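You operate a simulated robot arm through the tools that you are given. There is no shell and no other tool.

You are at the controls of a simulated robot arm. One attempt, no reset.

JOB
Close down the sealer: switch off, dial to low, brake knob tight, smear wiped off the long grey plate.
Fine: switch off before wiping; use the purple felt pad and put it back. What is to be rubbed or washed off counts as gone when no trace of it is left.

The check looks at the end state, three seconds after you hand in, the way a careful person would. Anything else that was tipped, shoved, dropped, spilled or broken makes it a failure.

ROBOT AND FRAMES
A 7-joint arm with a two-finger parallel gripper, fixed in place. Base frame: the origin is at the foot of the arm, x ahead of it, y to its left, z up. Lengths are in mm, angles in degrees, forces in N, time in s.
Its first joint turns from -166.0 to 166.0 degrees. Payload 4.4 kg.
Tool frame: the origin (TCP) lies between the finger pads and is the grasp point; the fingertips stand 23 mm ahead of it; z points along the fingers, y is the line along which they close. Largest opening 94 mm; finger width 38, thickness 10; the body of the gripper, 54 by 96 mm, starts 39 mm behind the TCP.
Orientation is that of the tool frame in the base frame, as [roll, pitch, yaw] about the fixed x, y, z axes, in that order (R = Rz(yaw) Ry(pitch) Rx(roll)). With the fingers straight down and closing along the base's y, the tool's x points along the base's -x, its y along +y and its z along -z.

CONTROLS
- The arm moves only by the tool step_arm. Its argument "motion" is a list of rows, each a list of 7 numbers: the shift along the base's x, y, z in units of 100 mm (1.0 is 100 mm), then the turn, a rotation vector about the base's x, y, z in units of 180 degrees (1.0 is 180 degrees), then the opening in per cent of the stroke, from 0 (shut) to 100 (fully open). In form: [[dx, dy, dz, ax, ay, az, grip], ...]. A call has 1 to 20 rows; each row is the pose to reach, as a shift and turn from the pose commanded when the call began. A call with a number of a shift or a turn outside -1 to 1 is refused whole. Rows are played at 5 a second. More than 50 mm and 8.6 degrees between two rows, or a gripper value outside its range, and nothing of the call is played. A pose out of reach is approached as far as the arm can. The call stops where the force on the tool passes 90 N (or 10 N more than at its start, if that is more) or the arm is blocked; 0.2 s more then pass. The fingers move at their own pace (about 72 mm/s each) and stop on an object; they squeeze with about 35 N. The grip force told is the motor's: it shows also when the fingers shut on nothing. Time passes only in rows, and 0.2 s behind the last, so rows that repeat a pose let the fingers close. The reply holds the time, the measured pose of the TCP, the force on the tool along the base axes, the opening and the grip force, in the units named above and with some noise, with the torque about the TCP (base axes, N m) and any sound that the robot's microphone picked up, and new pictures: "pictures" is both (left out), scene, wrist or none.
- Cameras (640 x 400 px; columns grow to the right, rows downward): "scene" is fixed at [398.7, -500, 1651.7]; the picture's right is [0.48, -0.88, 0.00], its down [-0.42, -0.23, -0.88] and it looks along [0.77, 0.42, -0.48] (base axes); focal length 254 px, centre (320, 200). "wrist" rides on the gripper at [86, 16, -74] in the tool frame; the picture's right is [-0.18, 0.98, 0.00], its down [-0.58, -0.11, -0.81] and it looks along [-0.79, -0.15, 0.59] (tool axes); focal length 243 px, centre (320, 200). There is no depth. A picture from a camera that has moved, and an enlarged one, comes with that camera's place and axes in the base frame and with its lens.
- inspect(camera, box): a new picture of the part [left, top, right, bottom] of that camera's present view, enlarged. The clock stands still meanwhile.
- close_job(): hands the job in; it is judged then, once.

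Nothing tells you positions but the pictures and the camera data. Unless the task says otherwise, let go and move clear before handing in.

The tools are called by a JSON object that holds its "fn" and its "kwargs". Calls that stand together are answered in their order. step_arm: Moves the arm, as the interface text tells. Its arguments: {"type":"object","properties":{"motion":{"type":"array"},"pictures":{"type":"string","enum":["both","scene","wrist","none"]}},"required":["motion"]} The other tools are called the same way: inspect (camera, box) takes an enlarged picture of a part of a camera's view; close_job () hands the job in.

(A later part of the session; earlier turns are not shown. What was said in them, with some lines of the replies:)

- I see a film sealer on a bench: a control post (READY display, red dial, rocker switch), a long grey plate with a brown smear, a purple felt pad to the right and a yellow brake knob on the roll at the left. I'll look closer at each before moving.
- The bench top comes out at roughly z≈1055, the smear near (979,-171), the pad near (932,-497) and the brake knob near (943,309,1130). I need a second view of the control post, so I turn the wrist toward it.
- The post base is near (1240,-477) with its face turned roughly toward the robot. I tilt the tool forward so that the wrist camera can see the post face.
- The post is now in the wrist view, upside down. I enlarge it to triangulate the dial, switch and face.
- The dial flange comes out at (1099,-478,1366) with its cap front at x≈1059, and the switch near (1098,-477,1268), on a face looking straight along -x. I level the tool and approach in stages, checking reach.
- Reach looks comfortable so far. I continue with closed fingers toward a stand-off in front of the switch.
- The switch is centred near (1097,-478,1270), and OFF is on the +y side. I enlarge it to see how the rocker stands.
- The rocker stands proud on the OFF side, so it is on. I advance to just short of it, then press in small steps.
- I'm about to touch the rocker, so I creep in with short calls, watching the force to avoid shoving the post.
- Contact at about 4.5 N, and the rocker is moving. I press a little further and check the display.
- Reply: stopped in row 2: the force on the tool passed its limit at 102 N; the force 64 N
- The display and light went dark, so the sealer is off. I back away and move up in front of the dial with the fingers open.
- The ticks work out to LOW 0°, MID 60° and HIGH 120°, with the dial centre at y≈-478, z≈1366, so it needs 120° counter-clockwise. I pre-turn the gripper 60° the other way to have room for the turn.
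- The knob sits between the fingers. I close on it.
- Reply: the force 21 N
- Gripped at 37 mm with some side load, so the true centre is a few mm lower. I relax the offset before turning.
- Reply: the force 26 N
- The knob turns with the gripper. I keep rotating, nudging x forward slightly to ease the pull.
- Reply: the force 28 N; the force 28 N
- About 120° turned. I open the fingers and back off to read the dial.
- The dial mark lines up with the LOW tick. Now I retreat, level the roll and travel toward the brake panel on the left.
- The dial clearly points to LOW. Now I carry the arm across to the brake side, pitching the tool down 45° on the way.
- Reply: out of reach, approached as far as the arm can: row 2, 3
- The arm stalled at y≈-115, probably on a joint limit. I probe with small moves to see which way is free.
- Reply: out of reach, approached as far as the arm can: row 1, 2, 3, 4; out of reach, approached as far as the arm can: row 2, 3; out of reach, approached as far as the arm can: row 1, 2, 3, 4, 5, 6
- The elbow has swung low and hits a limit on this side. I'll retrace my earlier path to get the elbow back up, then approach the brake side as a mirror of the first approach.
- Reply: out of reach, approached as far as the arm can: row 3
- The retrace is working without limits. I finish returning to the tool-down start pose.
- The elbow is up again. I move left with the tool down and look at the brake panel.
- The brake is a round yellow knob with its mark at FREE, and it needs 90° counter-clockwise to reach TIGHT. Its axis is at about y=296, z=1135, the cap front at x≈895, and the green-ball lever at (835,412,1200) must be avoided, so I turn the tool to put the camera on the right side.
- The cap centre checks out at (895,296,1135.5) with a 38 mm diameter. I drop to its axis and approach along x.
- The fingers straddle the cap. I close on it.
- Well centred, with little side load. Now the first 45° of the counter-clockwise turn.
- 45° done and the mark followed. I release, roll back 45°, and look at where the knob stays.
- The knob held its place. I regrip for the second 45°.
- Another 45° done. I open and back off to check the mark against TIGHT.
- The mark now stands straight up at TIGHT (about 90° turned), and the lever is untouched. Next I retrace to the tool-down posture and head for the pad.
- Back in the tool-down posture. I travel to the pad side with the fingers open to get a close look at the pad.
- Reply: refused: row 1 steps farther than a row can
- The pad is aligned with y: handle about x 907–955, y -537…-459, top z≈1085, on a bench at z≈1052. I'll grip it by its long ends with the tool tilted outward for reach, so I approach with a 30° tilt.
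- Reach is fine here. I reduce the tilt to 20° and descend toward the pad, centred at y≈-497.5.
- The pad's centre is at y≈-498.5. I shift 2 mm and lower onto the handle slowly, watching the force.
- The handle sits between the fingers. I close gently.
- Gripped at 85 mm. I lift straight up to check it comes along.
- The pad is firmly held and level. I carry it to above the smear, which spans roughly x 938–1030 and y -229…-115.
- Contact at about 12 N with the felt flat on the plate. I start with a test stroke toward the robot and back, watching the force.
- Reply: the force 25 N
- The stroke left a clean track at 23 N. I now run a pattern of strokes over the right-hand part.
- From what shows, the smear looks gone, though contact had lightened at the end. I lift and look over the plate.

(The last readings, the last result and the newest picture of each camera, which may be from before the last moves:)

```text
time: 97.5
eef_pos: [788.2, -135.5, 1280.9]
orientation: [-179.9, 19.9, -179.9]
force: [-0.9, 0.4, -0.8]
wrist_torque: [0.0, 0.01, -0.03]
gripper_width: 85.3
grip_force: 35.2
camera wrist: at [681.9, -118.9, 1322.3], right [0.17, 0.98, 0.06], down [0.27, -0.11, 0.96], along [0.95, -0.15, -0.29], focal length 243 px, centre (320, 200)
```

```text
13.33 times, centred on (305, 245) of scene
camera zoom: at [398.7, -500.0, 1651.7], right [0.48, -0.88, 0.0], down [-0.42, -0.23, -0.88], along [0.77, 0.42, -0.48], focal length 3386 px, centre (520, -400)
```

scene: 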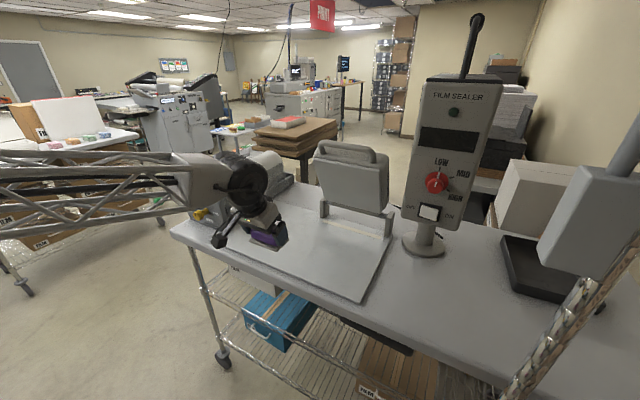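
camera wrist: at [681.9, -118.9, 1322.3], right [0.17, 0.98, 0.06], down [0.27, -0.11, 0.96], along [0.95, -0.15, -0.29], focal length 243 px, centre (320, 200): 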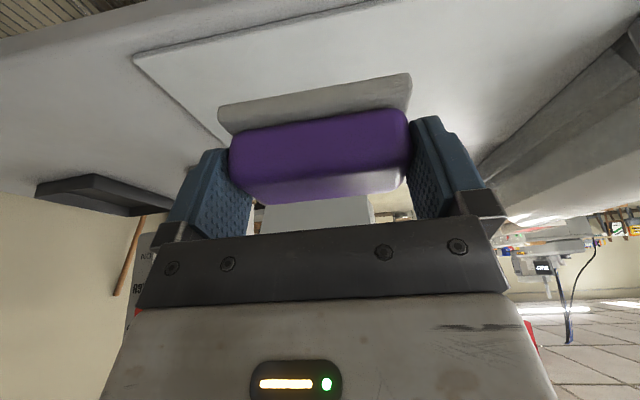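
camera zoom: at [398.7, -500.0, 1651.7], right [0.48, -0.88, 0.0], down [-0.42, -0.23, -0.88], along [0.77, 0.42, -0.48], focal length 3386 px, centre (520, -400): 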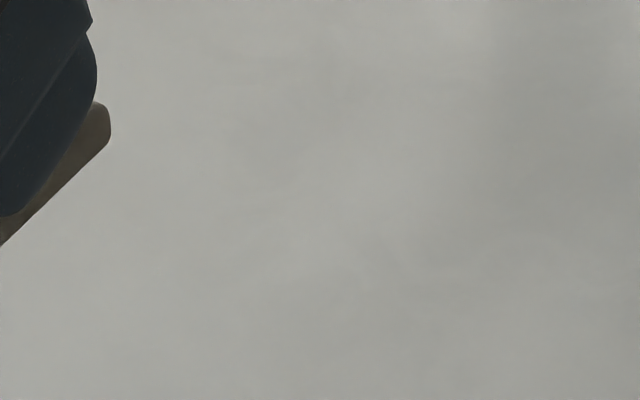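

The brown is gone, but I suspect a very faint tint, and the last strokes ran with too little pressure. I go back for further passes with steady contact.

{"fn": "step_arm", "kwargs": {"motion": [[0.25, -0.1, -0.25, 0, 0, 0, 70], [0.5, -0.2, -0.5, 0, 0, 0, 70], [0.75, -0.3, -0.75, 0, 0, 0, 70], [1.0, -0.4, -1.0, 0, 0, 0, 70]], "pictures": "none"}}

{"fn": "step_arm", "kwargs": {"motion": [[0.25, 0, -0.25, 0, 0, 0, 70], [0.5, 0, -0.4, 0, 0, 0, 70], [0.9, 0, -0.4, 0, 0, 0, 70], [0.95, 0, -0.4, 0, 0, 0, 70], [0.95, 0, -0.4, 0, 0, 0, 70]], "pictures": "wrist"}}

{"fn": "inspect", "kwargs": {"camera": "wrist", "box": [220, 0, 450, 110]}}

```text
time: 98.5
eef_pos: [888.8, -174.2, 1181.8]
orientation: [-180.0, 20.0, -179.9]
force: [-0.2, -0.5, 0.4]
wrist_torque: [0.02, 0.0, -0.03]
gripper_width: 85.3
grip_force: 34.9
```

```text
time: 99.7
eef_pos: [982.1, -176.1, 1141.7]
orientation: [-179.9, 19.9, -179.8]
force: [0.2, -0.1, -0.9]
wrist_torque: [-0.01, -0.04, -0.01]
gripper_width: 85.3
grip_force: 35.2
camera wrist: at [876.0, -159.0, 1183.0], right [0.17, 0.98, 0.06], down [0.27, -0.11, 0.96], along [0.95, -0.15, -0.29], focal length 243 px, centre (320, 200)
```

wrist: 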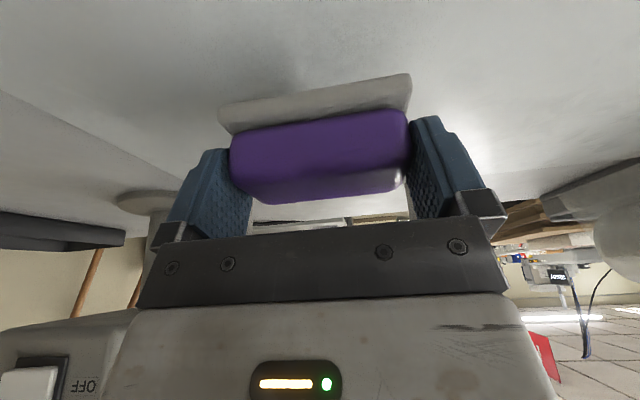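

```text
2.78 times, centred on (335, 55) of wrist
camera zoom: at [876.0, -159.0, 1183.0], right [0.17, 0.98, 0.06], down [0.27, -0.11, 0.96], along [0.95, -0.15, -0.29], focal length 675 px, centre (278, 604)
```

zoom: 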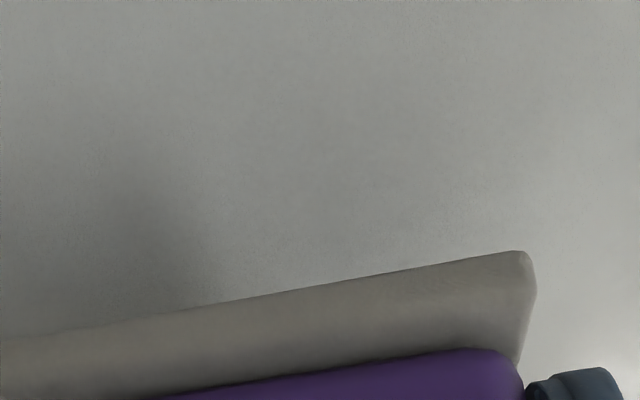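

{"fn": "step_arm", "kwargs": {"motion": [[0, 0, -0.2, 0, 0, 0, 70], [0, 0, -0.36, 0, 0, 0, 70], [0, 0, -0.4, 0, 0, 0, 70], [0, 0, -0.405, 0, 0, 0, 70], [0, 0, -0.405, 0, 0, 0, 70]], "pictures": "none"}}

```text
time: 100.9
eef_pos: [983.7, -176.3, 1102.2]
orientation: [-179.9, 19.8, -179.9]
force: [-0.2, -0.1, 0.5]
wrist_torque: [0.05, 0.01, -0.02]
gripper_width: 85.4
grip_force: 34.9
```

{"fn": "step_arm", "kwargs": {"motion": [[0, 0, -0.005, 0, 0, 0, 70], [0, 0, -0.01, 0, 0, 0, 70], [0, 0, -0.01, 0, 0, 0, 70]], "pictures": "none"}}

```text
time: 101.7
eef_pos: [983.8, -174.7, 1102.2]
orientation: [-179.9, 20.1, -179.9]
force: [0.0, -1.7, 11.4]
wrist_torque: [0.34, 0.16, -0.02]
gripper_width: 85.2
grip_force: 35.3
```

{"fn": "step_arm", "kwargs": {"motion": [[0.2, 0, -0.005, 0, 0, 0, 70], [0.4, 0, -0.005, 0, 0, 0, 70], [0.5, 0, -0.005, 0, 0, 0, 70], [0.5, -0.2, -0.005, 0, 0, 0, 70], [0.5, -0.4, -0.005, 0, 0, 0, 70], [0.25, -0.4, -0.005, 0, 0, 0, 70], [0, -0.4, -0.005, 0, 0, 0, 70], [-0.25, -0.4, -0.005, 0, 0, 0, 70], [-0.5, -0.4, -0.005, 0, 0, 0, 70], [-0.65, -0.4, -0.005, 0, 0, 0, 70], [-0.65, -0.2, -0.005, 0, 0, 0, 70], [-0.65, 0, -0.005, 0, 0, 0, 70], [-0.4, 0, -0.005, 0, 0, 0, 70], [-0.15, 0, -0.005, 0, 0, 0, 70], [0.1, 0, -0.005, 0, 0, 0, 70], [0.35, 0, -0.005, 0, 0, 0, 70], [0.5, 0, -0.005, 0, 0, 0, 70]], "pictures": "none"}}

```text
time: 105.3
eef_pos: [1033.7, -174.4, 1100.2]
orientation: [-179.9, 19.9, -180.0]
force: [-7.4, 1.2, 20.6]
wrist_torque: [0.16, 0.17, 0.03]
gripper_width: 85.3
grip_force: 34.3
```

{"fn": "step_arm", "kwargs": {"motion": [[0, 0.2, 0, 0, 0, 0, 70], [0, 0.4, 0, 0, 0, 0, 70], [-0.25, 0.4, 0, 0, 0, 0, 70], [-0.5, 0.4, 0, 0, 0, 0, 70], [-0.75, 0.4, 0, 0, 0, 0, 70], [-1.0, 0.4, 0, 0, 0, 0, 70], [-1.0, 0.6, 0, 0, 0, 0, 70], [-0.75, 0.6, 0, 0, 0, 0, 70], [-0.5, 0.6, 0, 0, 0, 0, 70], [-0.25, 0.6, 0, 0, 0, 0, 70], [0, 0.6, 0, 0, 0, 0, 70], [0, 0.4, 0, 0, 0, 0, 70], [0, 0.2, 0, 0, 0, 0, 70], [-0.25, 0.2, 0, 0, 0, 0, 70], [-0.5, 0.2, 0, 0, 0, 0, 70], [-0.75, 0.2, 0, 0, 0, 0, 70], [-1.0, 0.2, 0, 0, 0, 0, 70]], "pictures": "none"}}

```text
time: 108.9
eef_pos: [934.4, -155.8, 1100.6]
orientation: [-179.9, 19.9, -180.0]
force: [9.1, 1.1, 23.7]
wrist_torque: [0.31, -0.26, -0.11]
gripper_width: 85.2
grip_force: 34.8
```

{"fn": "step_arm", "kwargs": {"motion": [[0, 0.25, 0, 0, 0, 0, 70], [0, 0.45, 0, 0, 0, 0, 70], [0, 0.2, 0, 0, 0, 0, 70], [0, -0.05, 0, 0, 0, 0, 70], [0, -0.3, 0, 0, 0, 0, 70], [0, -0.55, 0, 0, 0, 0, 70], [0, -0.75, 0, 0, 0, 0, 70], [0.2, -0.75, 0, 0, 0, 0, 70], [0.4, -0.75, 0, 0, 0, 0, 70], [0.4, -0.5, 0, 0, 0, 0, 70], [0.4, -0.25, 0, 0, 0, 0, 70], [0.4, 0, 0, 0, 0, 0, 70], [0.4, 0.25, 0, 0, 0, 0, 70], [0.4, 0.45, 0, 0, 0, 0, 70], [0.6, 0.45, 0, 0, 0, 0, 70], [0.8, 0.45, 0, 0, 0, 0, 70], [0.8, 0.2, 0, 0, 0, 0, 70], [0.8, -0.05, 0, 0, 0, 0, 70], [0.8, -0.3, 0, 0, 0, 0, 70], [0.8, -0.55, 0, 0, 0, 0, 70]], "pictures": "wrist"}}

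```text
time: 113.1
eef_pos: [1012.1, -210.7, 1099.3]
orientation: [-179.9, 19.9, -179.8]
force: [-0.5, 2.0, 7.5]
wrist_torque: [0.23, 0.12, -0.07]
gripper_width: 85.2
grip_force: 35.4
camera wrist: at [906.3, -194.2, 1141.2], right [0.17, 0.98, 0.06], down [0.27, -0.11, 0.96], along [0.95, -0.15, -0.29], focal length 243 px, centre (320, 200)
```

wrist: 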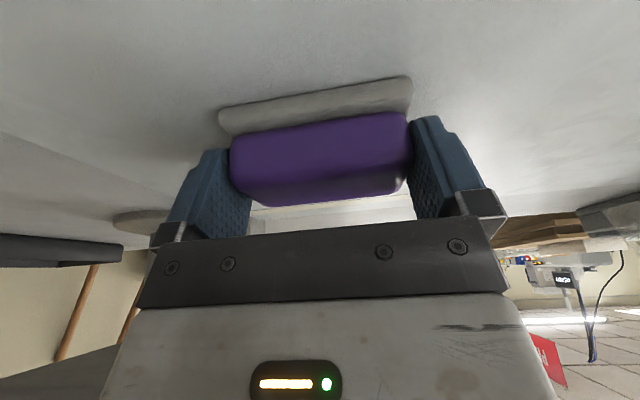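

Good coverage. I lift and look at the area from close range and from the scene camera.

{"fn": "step_arm", "kwargs": {"motion": [[0, 0, 0.2, 0, 0, 0, 70], [0.1, 0.1, 0.5, 0, 0, 0, 70], [0.3, 0.3, 0.8, 0, 0, 0, 70], [0.3, 0.45, 0.8, 0, 0, 0, 70], [0.3, 0.45, 0.8, 0, 0, 0, 70]], "pictures": "wrist"}}

{"fn": "inspect", "kwargs": {"camera": "wrist", "box": [180, 0, 470, 120]}}

```text
time: 114.3
eef_pos: [1043.0, -165.9, 1179.6]
orientation: [-179.9, 19.9, -180.0]
force: [-0.3, -0.4, -0.9]
wrist_torque: [0.02, 0.02, -0.03]
gripper_width: 85.3
grip_force: 35.1
camera wrist: at [936.5, -148.8, 1221.0], right [0.17, 0.98, 0.06], down [0.27, -0.11, 0.96], along [0.95, -0.15, -0.29], focal length 243 px, centre (320, 200)
```

wrist: 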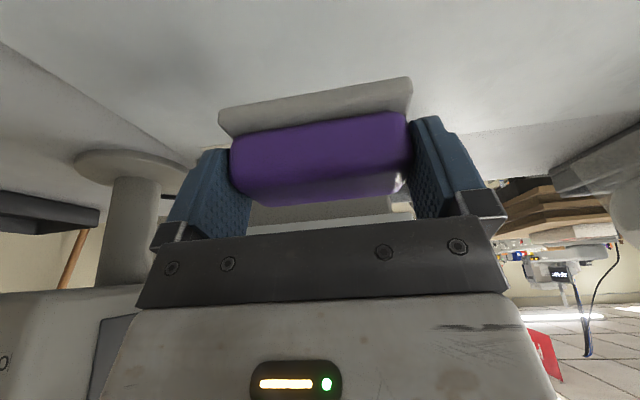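

```text
2.21 times, centred on (325, 60) of wrist
camera zoom: at [936.5, -148.8, 1221.0], right [0.17, 0.98, 0.06], down [0.27, -0.11, 0.96], along [0.95, -0.15, -0.29], focal length 535 px, centre (309, 509)
```

zoom: 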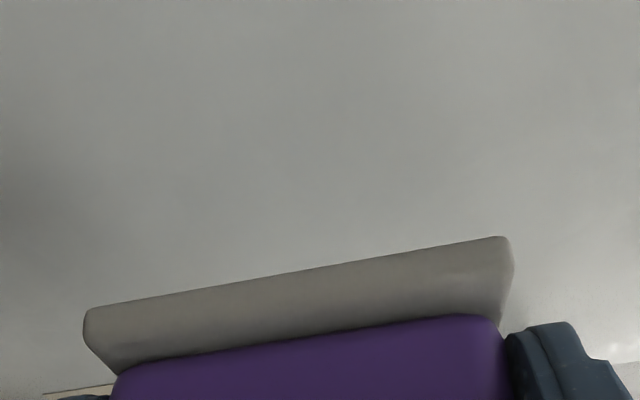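

{"fn": "step_arm", "kwargs": {"motion": [[-0.3, 0, 0, 0, 0, 0, 70], [-0.6, 0, 0, 0, 0, 0, 70], [-0.98, 0, 0, 0, 0, 0, 70], [-0.98, 0, 0, 0, 0, 0, 70]], "pictures": "both"}}

{"fn": "inspect", "kwargs": {"camera": "wrist", "box": [180, 0, 470, 120]}}

```text
time: 115.3
eef_pos: [945.4, -164.6, 1180.1]
orientation: [-179.9, 19.9, -179.9]
force: [0.4, -1.0, -0.9]
wrist_torque: [-0.02, 0.01, -0.01]
gripper_width: 85.5
grip_force: 35.6
camera wrist: at [838.0, -148.8, 1221.2], right [0.17, 0.98, 0.06], down [0.27, -0.11, 0.96], along [0.95, -0.15, -0.29], focal length 243 px, centre (320, 200)
```

scene: 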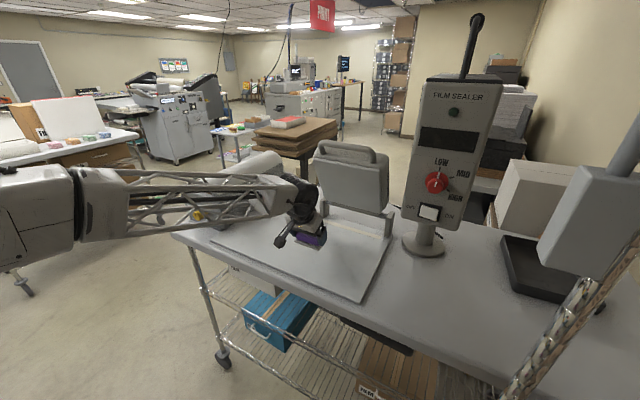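
wrist: 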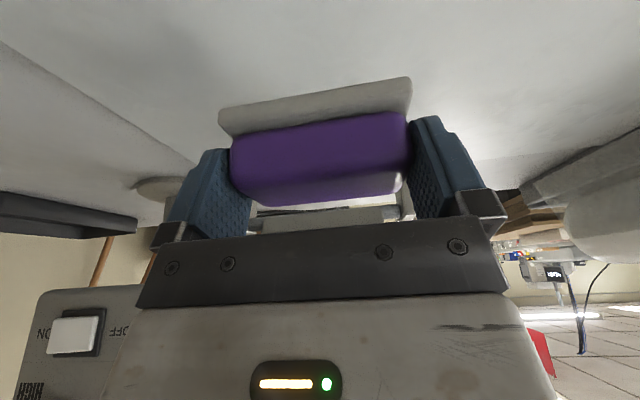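

```text
2.21 times, centred on (325, 60) of wrist
camera zoom: at [838.0, -148.8, 1221.2], right [0.17, 0.98, 0.06], down [0.27, -0.11, 0.96], along [0.95, -0.15, -0.29], focal length 535 px, centre (309, 509)
```

zoom: 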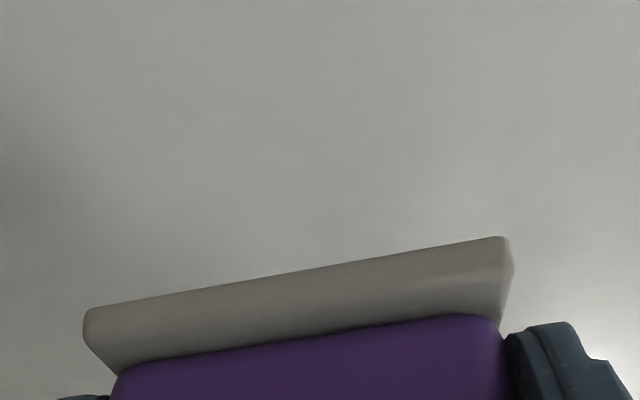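

The plate shows no trace of the smear. I carry the pad back above its original spot.

{"fn": "step_arm", "kwargs": {"motion": [[-0.05, -0.33, 0, 0, 0, 0, 70], [-0.05, -0.66, 0, 0, 0, 0, 70], [-0.05, -1.0, 0, 0, 0, 0, 70]], "pictures": "none"}}

{"fn": "step_arm", "kwargs": {"motion": [[-0.05, -0.33, 0, 0, 0, 0, 70], [-0.05, -0.66, 0, 0, 0, 0, 70], [-0.05, -1.0, 0, 0, 0, 0, 70]], "pictures": "none"}}

{"fn": "step_arm", "kwargs": {"motion": [[-0.05, -0.33, 0, 0, 0, 0, 70], [-0.05, -0.66, 0, 0, 0, 0, 70], [-0.1, -1.0, 0, 0, 0, 0, 70], [-0.1, -1.0, 0, 0, 0, 0, 70]], "pictures": "none"}}

```text
time: 116.1
eef_pos: [940.5, -265.5, 1180.8]
orientation: [-180.0, 19.9, -179.9]
force: [-0.6, -0.3, -1.6]
wrist_torque: [0.04, 0.0, 0.01]
gripper_width: 85.4
grip_force: 35.2
```

```text
time: 116.9
eef_pos: [935.7, -363.9, 1179.7]
orientation: [-179.9, 19.9, -179.9]
force: [0.0, -0.8, -1.1]
wrist_torque: [0.04, -0.01, -0.01]
gripper_width: 85.3
grip_force: 34.9
```

```text
time: 117.9
eef_pos: [926.0, -465.7, 1179.4]
orientation: [-179.9, 19.9, -179.9]
force: [-0.2, 0.4, -0.9]
wrist_torque: [0.0, -0.01, -0.01]
gripper_width: 85.6
grip_force: 34.5
```

{"fn": "step_arm", "kwargs": {"motion": [[0, -0.2, -0.2, 0, 0, 0, 70], [0, -0.33, -0.45, 0, 0, 0, 70], [0, -0.33, -0.7, 0, 0, 0, 70], [0, -0.33, -0.82, 0, 0, 0, 70], [0, -0.33, -0.82, 0, 0, 0, 70]], "pictures": "both"}}

```text
time: 119.1
eef_pos: [925.0, -498.8, 1097.5]
orientation: [-179.9, 19.9, -179.9]
force: [-0.3, -0.4, -1.4]
wrist_torque: [-0.02, -0.02, -0.02]
gripper_width: 85.2
grip_force: 35.3
camera wrist: at [818.6, -482.0, 1139.1], right [0.17, 0.98, 0.06], down [0.27, -0.11, 0.96], along [0.95, -0.15, -0.29], focal length 243 px, centre (320, 200)
```

scene: 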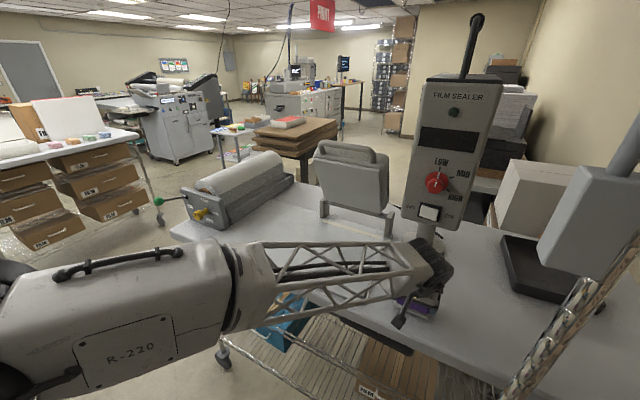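
wrist: 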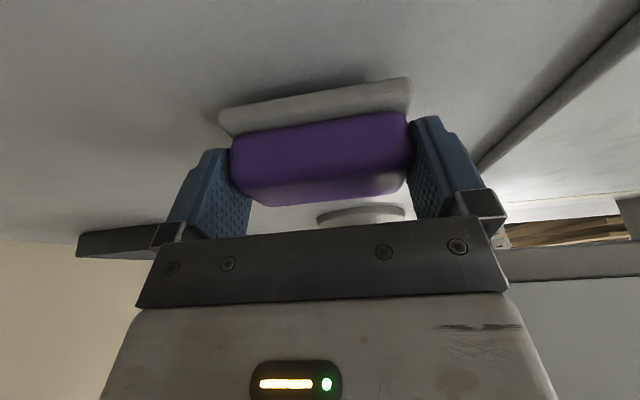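

Just above the bench at the original spot. I lower in small steps until I feel contact.

{"fn": "step_arm", "kwargs": {"motion": [[0, 0, -0.02, 0, 0, 0, 70], [0, 0, -0.04, 0, 0, 0, 70], [0, 0, -0.06, 0, 0, 0, 70], [0, 0, -0.07, 0, 0, 0, 70]], "pictures": "none"}}

```text
time: 120.1
eef_pos: [925.3, -498.4, 1091.9]
orientation: [-179.9, 19.9, -179.9]
force: [-0.4, 0.0, -0.3]
wrist_torque: [-0.01, 0.0, 0.0]
gripper_width: 85.6
grip_force: 35.3
```

{"fn": "step_arm", "kwargs": {"motion": [[0, 0, -0.01, 0, 0, 0, 70], [0, 0, -0.02, 0, 0, 0, 70], [0, 0, -0.025, 0, 0, 0, 70]], "pictures": "wrist"}}

```text
time: 120.9
eef_pos: [925.3, -499.4, 1088.6]
orientation: [-179.9, 19.9, -179.9]
force: [-0.8, -1.0, -1.5]
wrist_torque: [0.0, -0.01, 0.04]
gripper_width: 85.5
grip_force: 35.3
camera wrist: at [818.5, -481.9, 1129.7], right [0.17, 0.98, 0.06], down [0.27, -0.11, 0.96], along [0.95, -0.15, -0.29], focal length 243 px, centre (320, 200)
```

wrist: 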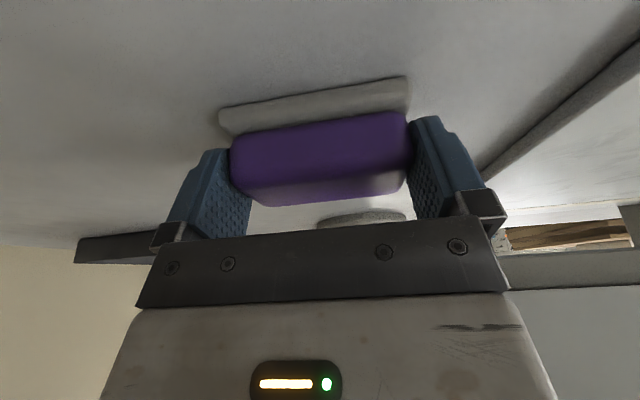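

{"fn": "step_arm", "kwargs": {"motion": [[0, 0, -0.01, 0, 0, 0, 70], [0, 0, -0.015, 0, 0, 0, 70], [0, 0, -0.015, 0, 0, 0, 70]], "pictures": "none"}}

```text
time: 121.7
eef_pos: [925.2, -497.7, 1087.8]
orientation: [-179.9, 20.1, -180.0]
force: [-1.6, -0.1, 12.1]
wrist_torque: [0.48, 0.26, 0.0]
gripper_width: 85.3
grip_force: 34.7
```

Contact as predicted. I ease off slightly and open the fingers.

{"fn": "step_arm", "kwargs": {"motion": [[0, 0, 0.004, 0, 0, 0, 75], [0, 0, 0.004, 0, 0, 0, 90], [0, 0, 0.004, 0, 0, 0, 100], [0, 0, 0.004, 0, 0, 0, 100]], "pictures": "wrist"}}

{"fn": "inspect", "kwargs": {"camera": "wrist", "box": [130, 0, 510, 240]}}

```text
time: 122.7
eef_pos: [925.8, -498.1, 1087.5]
orientation: [-179.9, 19.9, -180.0]
force: [-0.6, -2.6, 17.1]
wrist_torque: [0.67, 0.21, 0.05]
gripper_width: 92.2
grip_force: 0.0
camera wrist: at [818.5, -482.2, 1129.0], right [0.17, 0.98, 0.06], down [0.27, -0.11, 0.96], along [0.95, -0.15, -0.29], focal length 243 px, centre (320, 200)
```

wrist: 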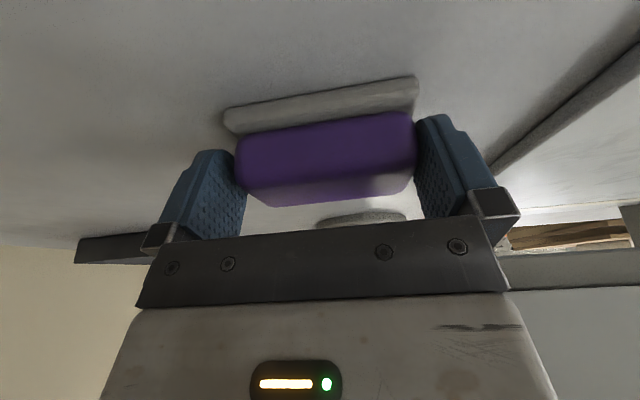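

```text
1.67 times, centred on (320, 120) of wrist
camera zoom: at [818.5, -482.2, 1129.0], right [0.17, 0.98, 0.06], down [0.27, -0.11, 0.96], along [0.95, -0.15, -0.29], focal length 404 px, centre (320, 333)
```

zoom: 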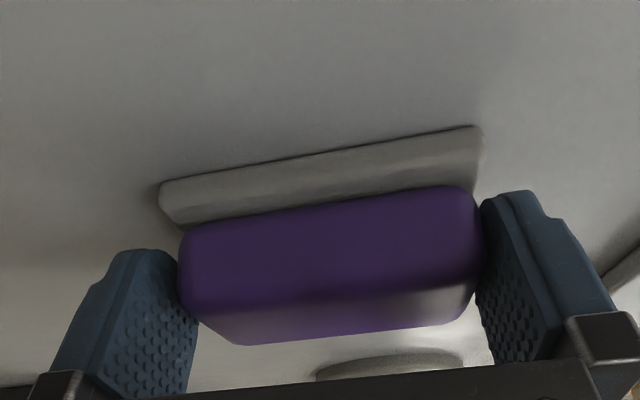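

The fingertips are resting on the felt base's ends. I lift straight up gently and check that the pad stays put.

{"fn": "step_arm", "kwargs": {"motion": [[0, -0.005, 0.01, 0, 0, 0, 100], [0, -0.01, 0.03, 0, 0, 0, 100], [0, -0.01, 0.06, 0, 0, 0, 100], [0, -0.01, 0.1, 0, 0, 0, 100], [0, -0.01, 0.1, 0, 0, 0, 100]], "pictures": "wrist"}}

{"fn": "inspect", "kwargs": {"camera": "wrist", "box": [130, 0, 510, 240]}}

```text
time: 123.9
eef_pos: [925.7, -500.8, 1096.9]
orientation: [-179.9, 19.9, -179.9]
force: [0.1, 0.4, -0.4]
wrist_torque: [-0.03, -0.02, 0.0]
gripper_width: 94.0
grip_force: 0.0
camera wrist: at [818.9, -483.3, 1138.4], right [0.17, 0.98, 0.06], down [0.27, -0.11, 0.96], along [0.95, -0.15, -0.29], focal length 243 px, centre (320, 200)
```

wrist: 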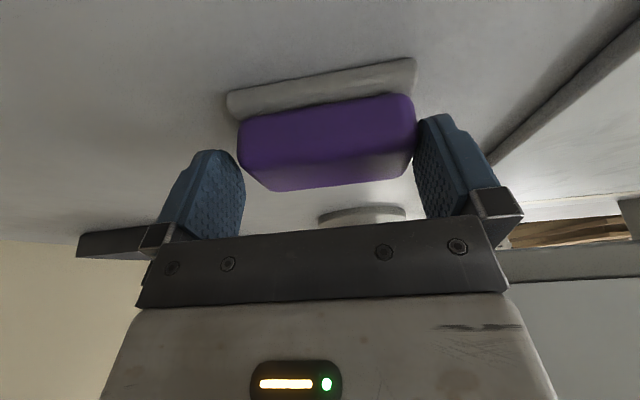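

```text
1.67 times, centred on (320, 120) of wrist
camera zoom: at [818.9, -483.3, 1138.4], right [0.17, 0.98, 0.06], down [0.27, -0.11, 0.96], along [0.95, -0.15, -0.29], focal length 404 px, centre (320, 333)
```

zoom: 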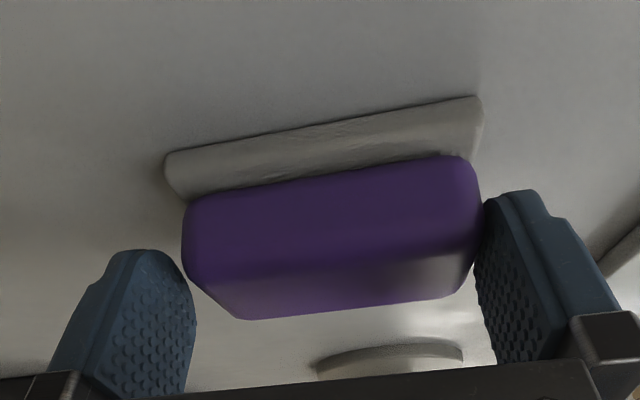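

The pad is free and sits flat. I recentre slightly and rise clear.

{"fn": "step_arm", "kwargs": {"motion": [[0, 0.03, 0.0, 0, 0, 0, 100], [0, 0.03, 0.15, 0, 0, 0, 100], [0, 0.03, 0.4, 0, 0, 0, 100], [0, 0.03, 0.7, 0, 0, 0, 100], [-0.3, 0.03, 1.0, 0, 0, 0, 100], [-0.3, 0.03, 1.0, 0, 0, 0, 100]], "pictures": "both"}}

{"fn": "inspect", "kwargs": {"camera": "wrist", "box": [130, 0, 510, 240]}}

```text
time: 125.3
eef_pos: [895.7, -495.5, 1197.2]
orientation: [-179.9, 20.0, -179.9]
force: [-0.1, 0.2, -0.1]
wrist_torque: [-0.03, 0.01, -0.03]
gripper_width: 94.1
grip_force: 0.1
camera wrist: at [788.7, -480.0, 1238.3], right [0.17, 0.98, 0.06], down [0.27, -0.11, 0.96], along [0.95, -0.15, -0.29], focal length 243 px, centre (320, 200)
```

scene: 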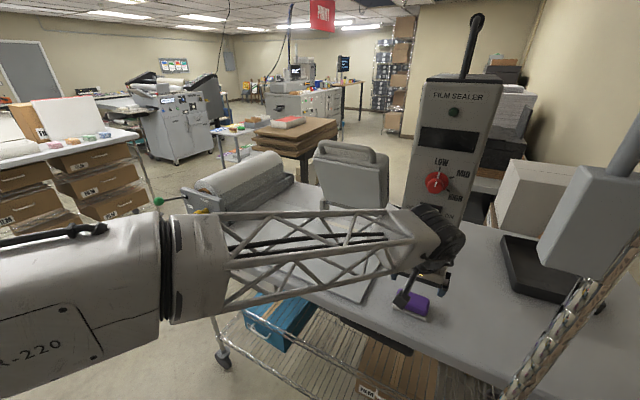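
wrist: 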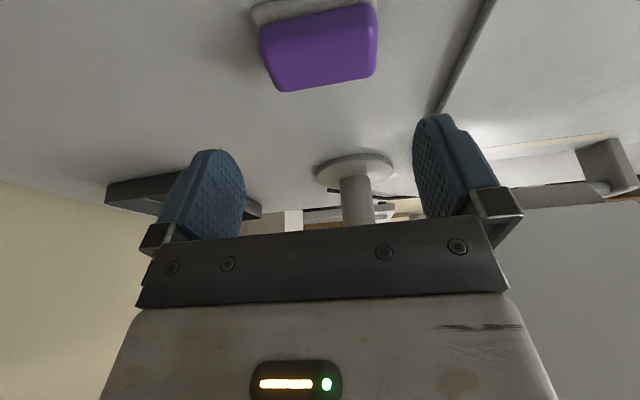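

```text
1.67 times, centred on (320, 120) of wrist
camera zoom: at [788.7, -480.0, 1238.3], right [0.17, 0.98, 0.06], down [0.27, -0.11, 0.96], along [0.95, -0.15, -0.29], focal length 404 px, centre (320, 333)
```

zoom: 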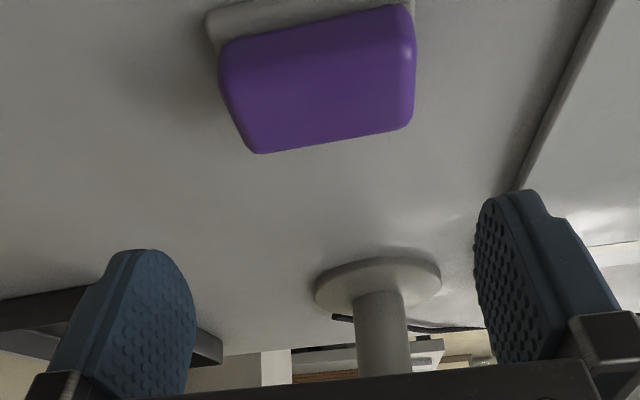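

The pad stands back in its place. I retreat to a clear pose for a final full check.

{"fn": "step_arm", "kwargs": {"motion": [[-0.2, 0.2, 0.25, 0, 0.028, 0, 100], [-0.4, 0.4, 0.5, 0, 0.056, 0, 100], [-0.6, 0.6, 0.75, 0, 0.084, 0, 100], [-0.8, 0.8, 1.0, 0, 0.111, 0, 100]], "pictures": "none"}}

{"fn": "step_arm", "kwargs": {"motion": [[-0.1, 0.25, 0.25, 0, 0, 0, 100], [-0.2, 0.5, 0.5, 0, 0, 0, 100], [-0.3, 0.75, 0.75, 0, 0, 0, 100], [-0.4, 1.0, 1.0, 0, 0, 0, 100]], "pictures": "none"}}

{"fn": "step_arm", "kwargs": {"motion": [[-0.1, 0.25, 0.25, 0, 0, 0, 100], [-0.2, 0.5, 0.5, 0, 0, 0, 100], [-0.3, 0.75, 0.75, 0, 0, 0, 100], [-0.4, 1.0, 1.0, 0, 0, 0, 100]], "pictures": "none"}}

{"fn": "step_arm", "kwargs": {"motion": [[0, 0.25, 0.25, 0, 0, 0, 100], [0, 0.5, 0.5, 0, 0, 0, 100], [0, 0.75, 0.75, 0, 0, 0, 100], [0, 1.0, 1.0, 0, 0, 0, 100], [0, 1.0, 1.0, 0, 0, 0, 100]], "pictures": "both"}}

```text
time: 126.3
eef_pos: [815.2, -416.9, 1297.3]
orientation: [-179.9, -0.2, -179.8]
force: [1.1, -0.1, -0.5]
wrist_torque: [0.0, 0.01, 0.0]
gripper_width: 94.1
grip_force: 0.0
```

```text
time: 127.3
eef_pos: [775.1, -316.3, 1396.0]
orientation: [-180.0, -0.2, -179.8]
force: [-0.4, -0.1, 0.0]
wrist_torque: [-0.01, 0.0, 0.01]
gripper_width: 94.2
grip_force: 0.0
```

```text
time: 128.3
eef_pos: [735.7, -216.3, 1496.0]
orientation: [-180.0, -0.2, -179.9]
force: [0.5, 0.8, -0.6]
wrist_torque: [-0.02, -0.01, 0.0]
gripper_width: 94.2
grip_force: 0.0
```

```text
time: 129.5
eef_pos: [736.3, -115.9, 1596.7]
orientation: [-179.9, -0.1, -179.9]
force: [0.0, 0.2, 0.1]
wrist_torque: [0.01, -0.01, 0.01]
gripper_width: 93.8
grip_force: 0.0
camera wrist: at [649.0, -99.6, 1672.6], right [0.18, 0.98, 0.0], down [0.58, -0.11, 0.81], along [0.79, -0.15, -0.59], focal length 243 px, centre (320, 200)
```

scene: 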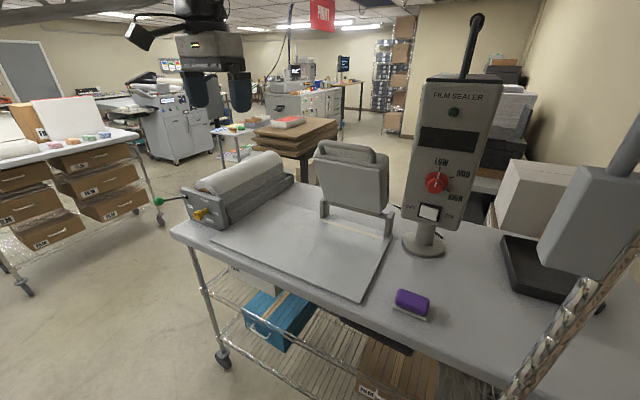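
wrist: 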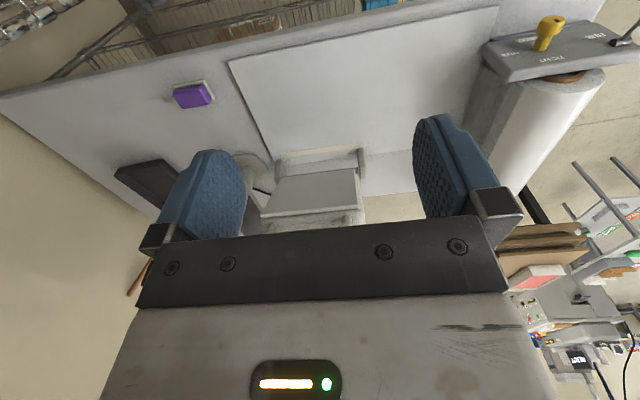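

{"fn": "inspect", "kwargs": {"camera": "scene", "box": [200, 200, 460, 340]}}

{"fn": "inspect", "kwargs": {"camera": "wrist", "box": [220, 20, 420, 180]}}

{"fn": "inspect", "kwargs": {"camera": "scene", "box": [280, 235, 350, 280]}}

{"fn": "inspect", "kwargs": {"camera": "scene", "box": [150, 180, 240, 240]}}

{"fn": "inspect", "kwargs": {"camera": "scene", "box": [395, 140, 485, 240]}}

{"fn": "inspect", "kwargs": {"camera": "wrist", "box": [470, 0, 640, 100]}}

```text
2.46 times, centred on (330, 270) of scene
camera zoom: at [398.7, -500.0, 1651.7], right [0.48, -0.88, 0.0], down [-0.42, -0.23, -0.88], along [0.77, 0.42, -0.48], focal length 625 px, centre (295, 28)
```

zoom: 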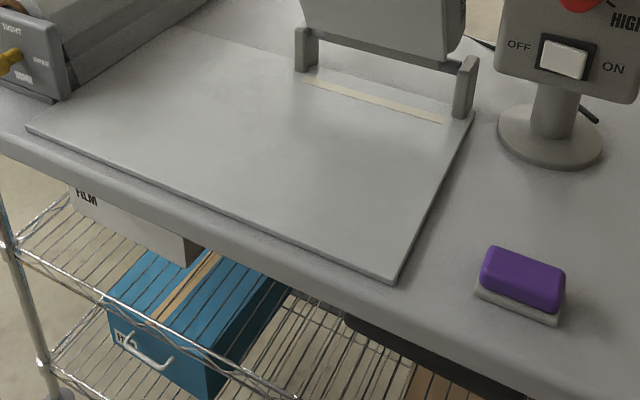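

```text
2.50 times, centred on (320, 100) of wrist
camera zoom: at [649.0, -99.6, 1672.6], right [0.18, 0.98, 0.0], down [0.58, -0.11, 0.81], along [0.79, -0.15, -0.59], focal length 606 px, centre (320, 450)
```

zoom: 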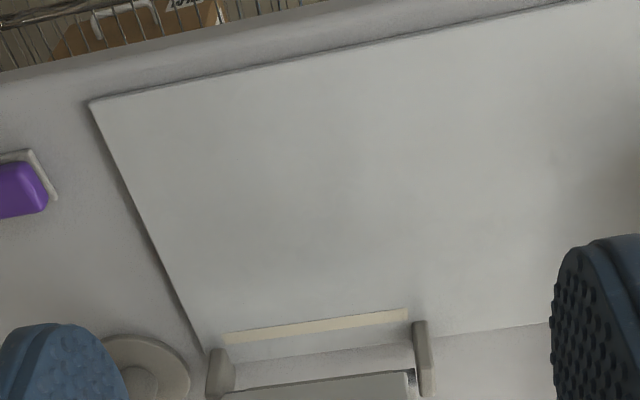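

```text
8.89 times, centred on (315, 258) of scene
camera zoom: at [398.7, -500.0, 1651.7], right [0.48, -0.88, 0.0], down [-0.42, -0.23, -0.88], along [0.77, 0.42, -0.48], focal length 2257 px, centre (364, -311)
```

zoom: 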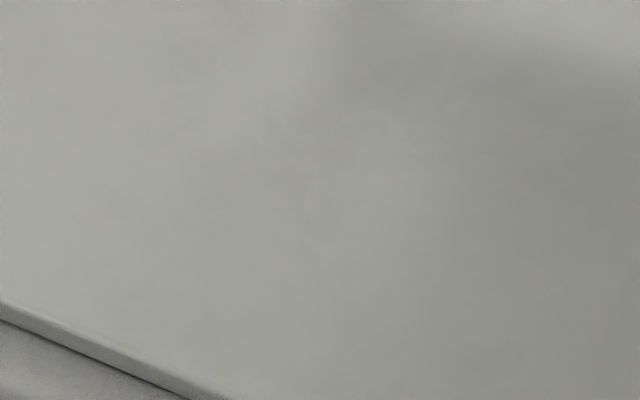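

```text
6.67 times, centred on (195, 210) of scene
camera zoom: at [398.7, -500.0, 1651.7], right [0.48, -0.88, 0.0], down [-0.42, -0.23, -0.88], along [0.77, 0.42, -0.48], focal length 1693 px, centre (1153, 133)
```

zoom: 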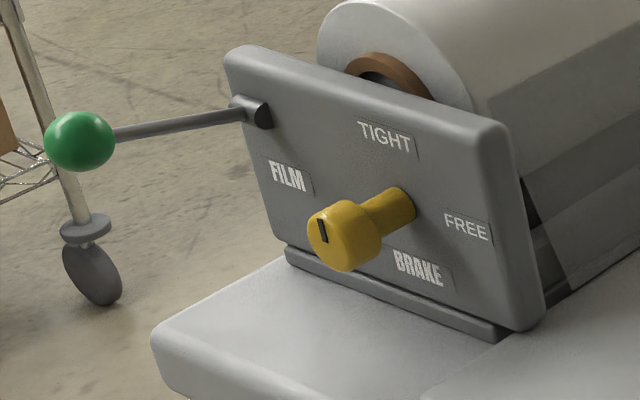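

```text
4.00 times, centred on (440, 190) of scene
camera zoom: at [398.7, -500.0, 1651.7], right [0.48, -0.88, 0.0], down [-0.42, -0.23, -0.88], along [0.77, 0.42, -0.48], focal length 1016 px, centre (-160, 240)
```

zoom: 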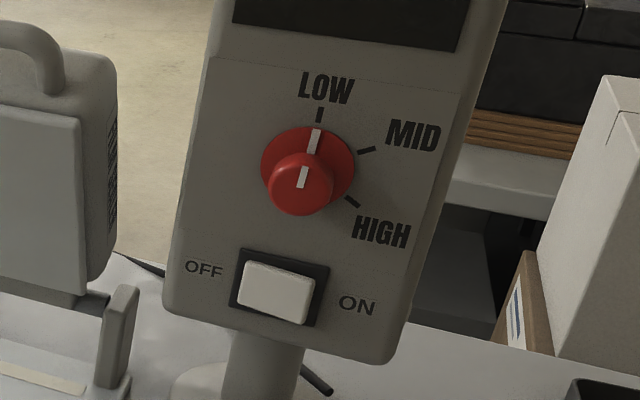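

```text
3.76 times, centred on (555, 50) of wrist
camera zoom: at [649.0, -99.6, 1672.6], right [0.18, 0.98, 0.0], down [0.58, -0.11, 0.81], along [0.79, -0.15, -0.59], focal length 913 px, centre (-565, 765)
```

zoom: 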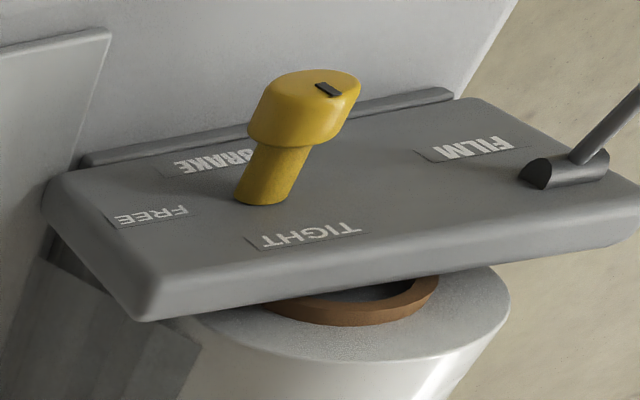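

Everything looks right; I take one more hard look at the wiped area for any faint tint.

{"fn": "inspect", "kwargs": {"camera": "wrist", "box": [290, 60, 370, 115]}}

{"fn": "inspect", "kwargs": {"camera": "scene", "box": [300, 245, 336, 268]}}

{"fn": "inspect", "kwargs": {"camera": "scene", "box": [240, 215, 276, 238]}}

```text
7.27 times, centred on (330, 88) of wrist
camera zoom: at [649.0, -99.6, 1672.6], right [0.18, 0.98, 0.0], down [0.58, -0.11, 0.81], along [0.79, -0.15, -0.59], focal length 1764 px, centre (247, 1018)
```

zoom: 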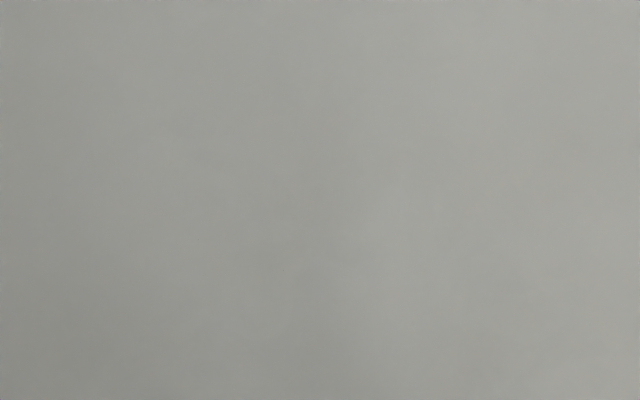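

```text
16.00 times, centred on (318, 256) of scene
camera zoom: at [398.7, -500.0, 1651.7], right [0.48, -0.88, 0.0], down [-0.42, -0.23, -0.88], along [0.77, 0.42, -0.48], focal length 4063 px, centre (352, -704)
```

zoom: 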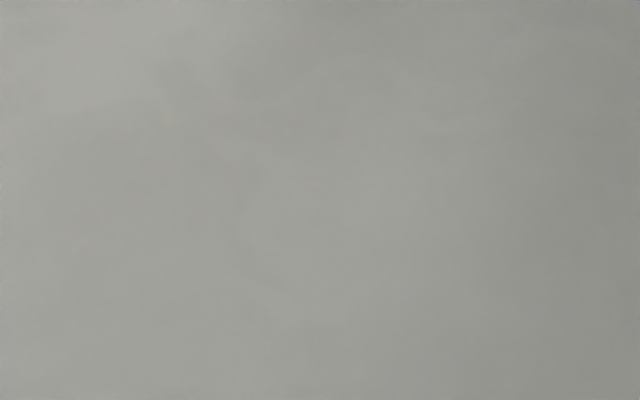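

```text
16.00 times, centred on (258, 226) of scene
camera zoom: at [398.7, -500.0, 1651.7], right [0.48, -0.88, 0.0], down [-0.42, -0.23, -0.88], along [0.77, 0.42, -0.48], focal length 4063 px, centre (1312, -224)
```

zoom: 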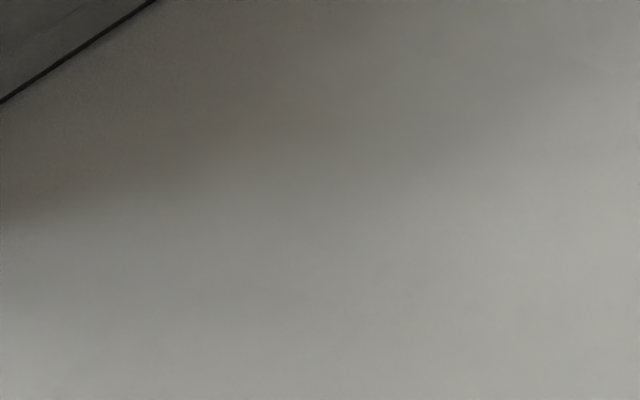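

The plate shows only its own even grey. The switch is off, the dial is at LOW, the brake mark is at TIGHT, the pad is back in its place within a few mm, and the arm is clear. I hand the job in.

{"fn": "close_job", "kwargs": {}}

```text
The job is handed in.
```

The sealer is shut down and the job is handed in; the check's result has not come back to me.

- **Switch:** it is off. The display and the green light went dark when I pressed it, before any wiping. The press briefly peaked at about 102 N, but the post does not look moved in the pictures.
- **Dial:** it was turned from HIGH to LOW, and the mark lines up with the LOW tick.
- **Brake knob:** it was turned 90° from FREE to TIGHT. By my measurement the mark could be about 5° past straight up. The green-ball lever beside it was not touched.
- **Smear:** I wiped it with the purple felt pad in two rounds of strokes. Close pictures from both cameras show no brown or speckle left on the plate.
- **Pad:** it is back on the bench within about 5 mm of where it started, lying flat.

The arm was let go and parked clear of the bench before I handed in.
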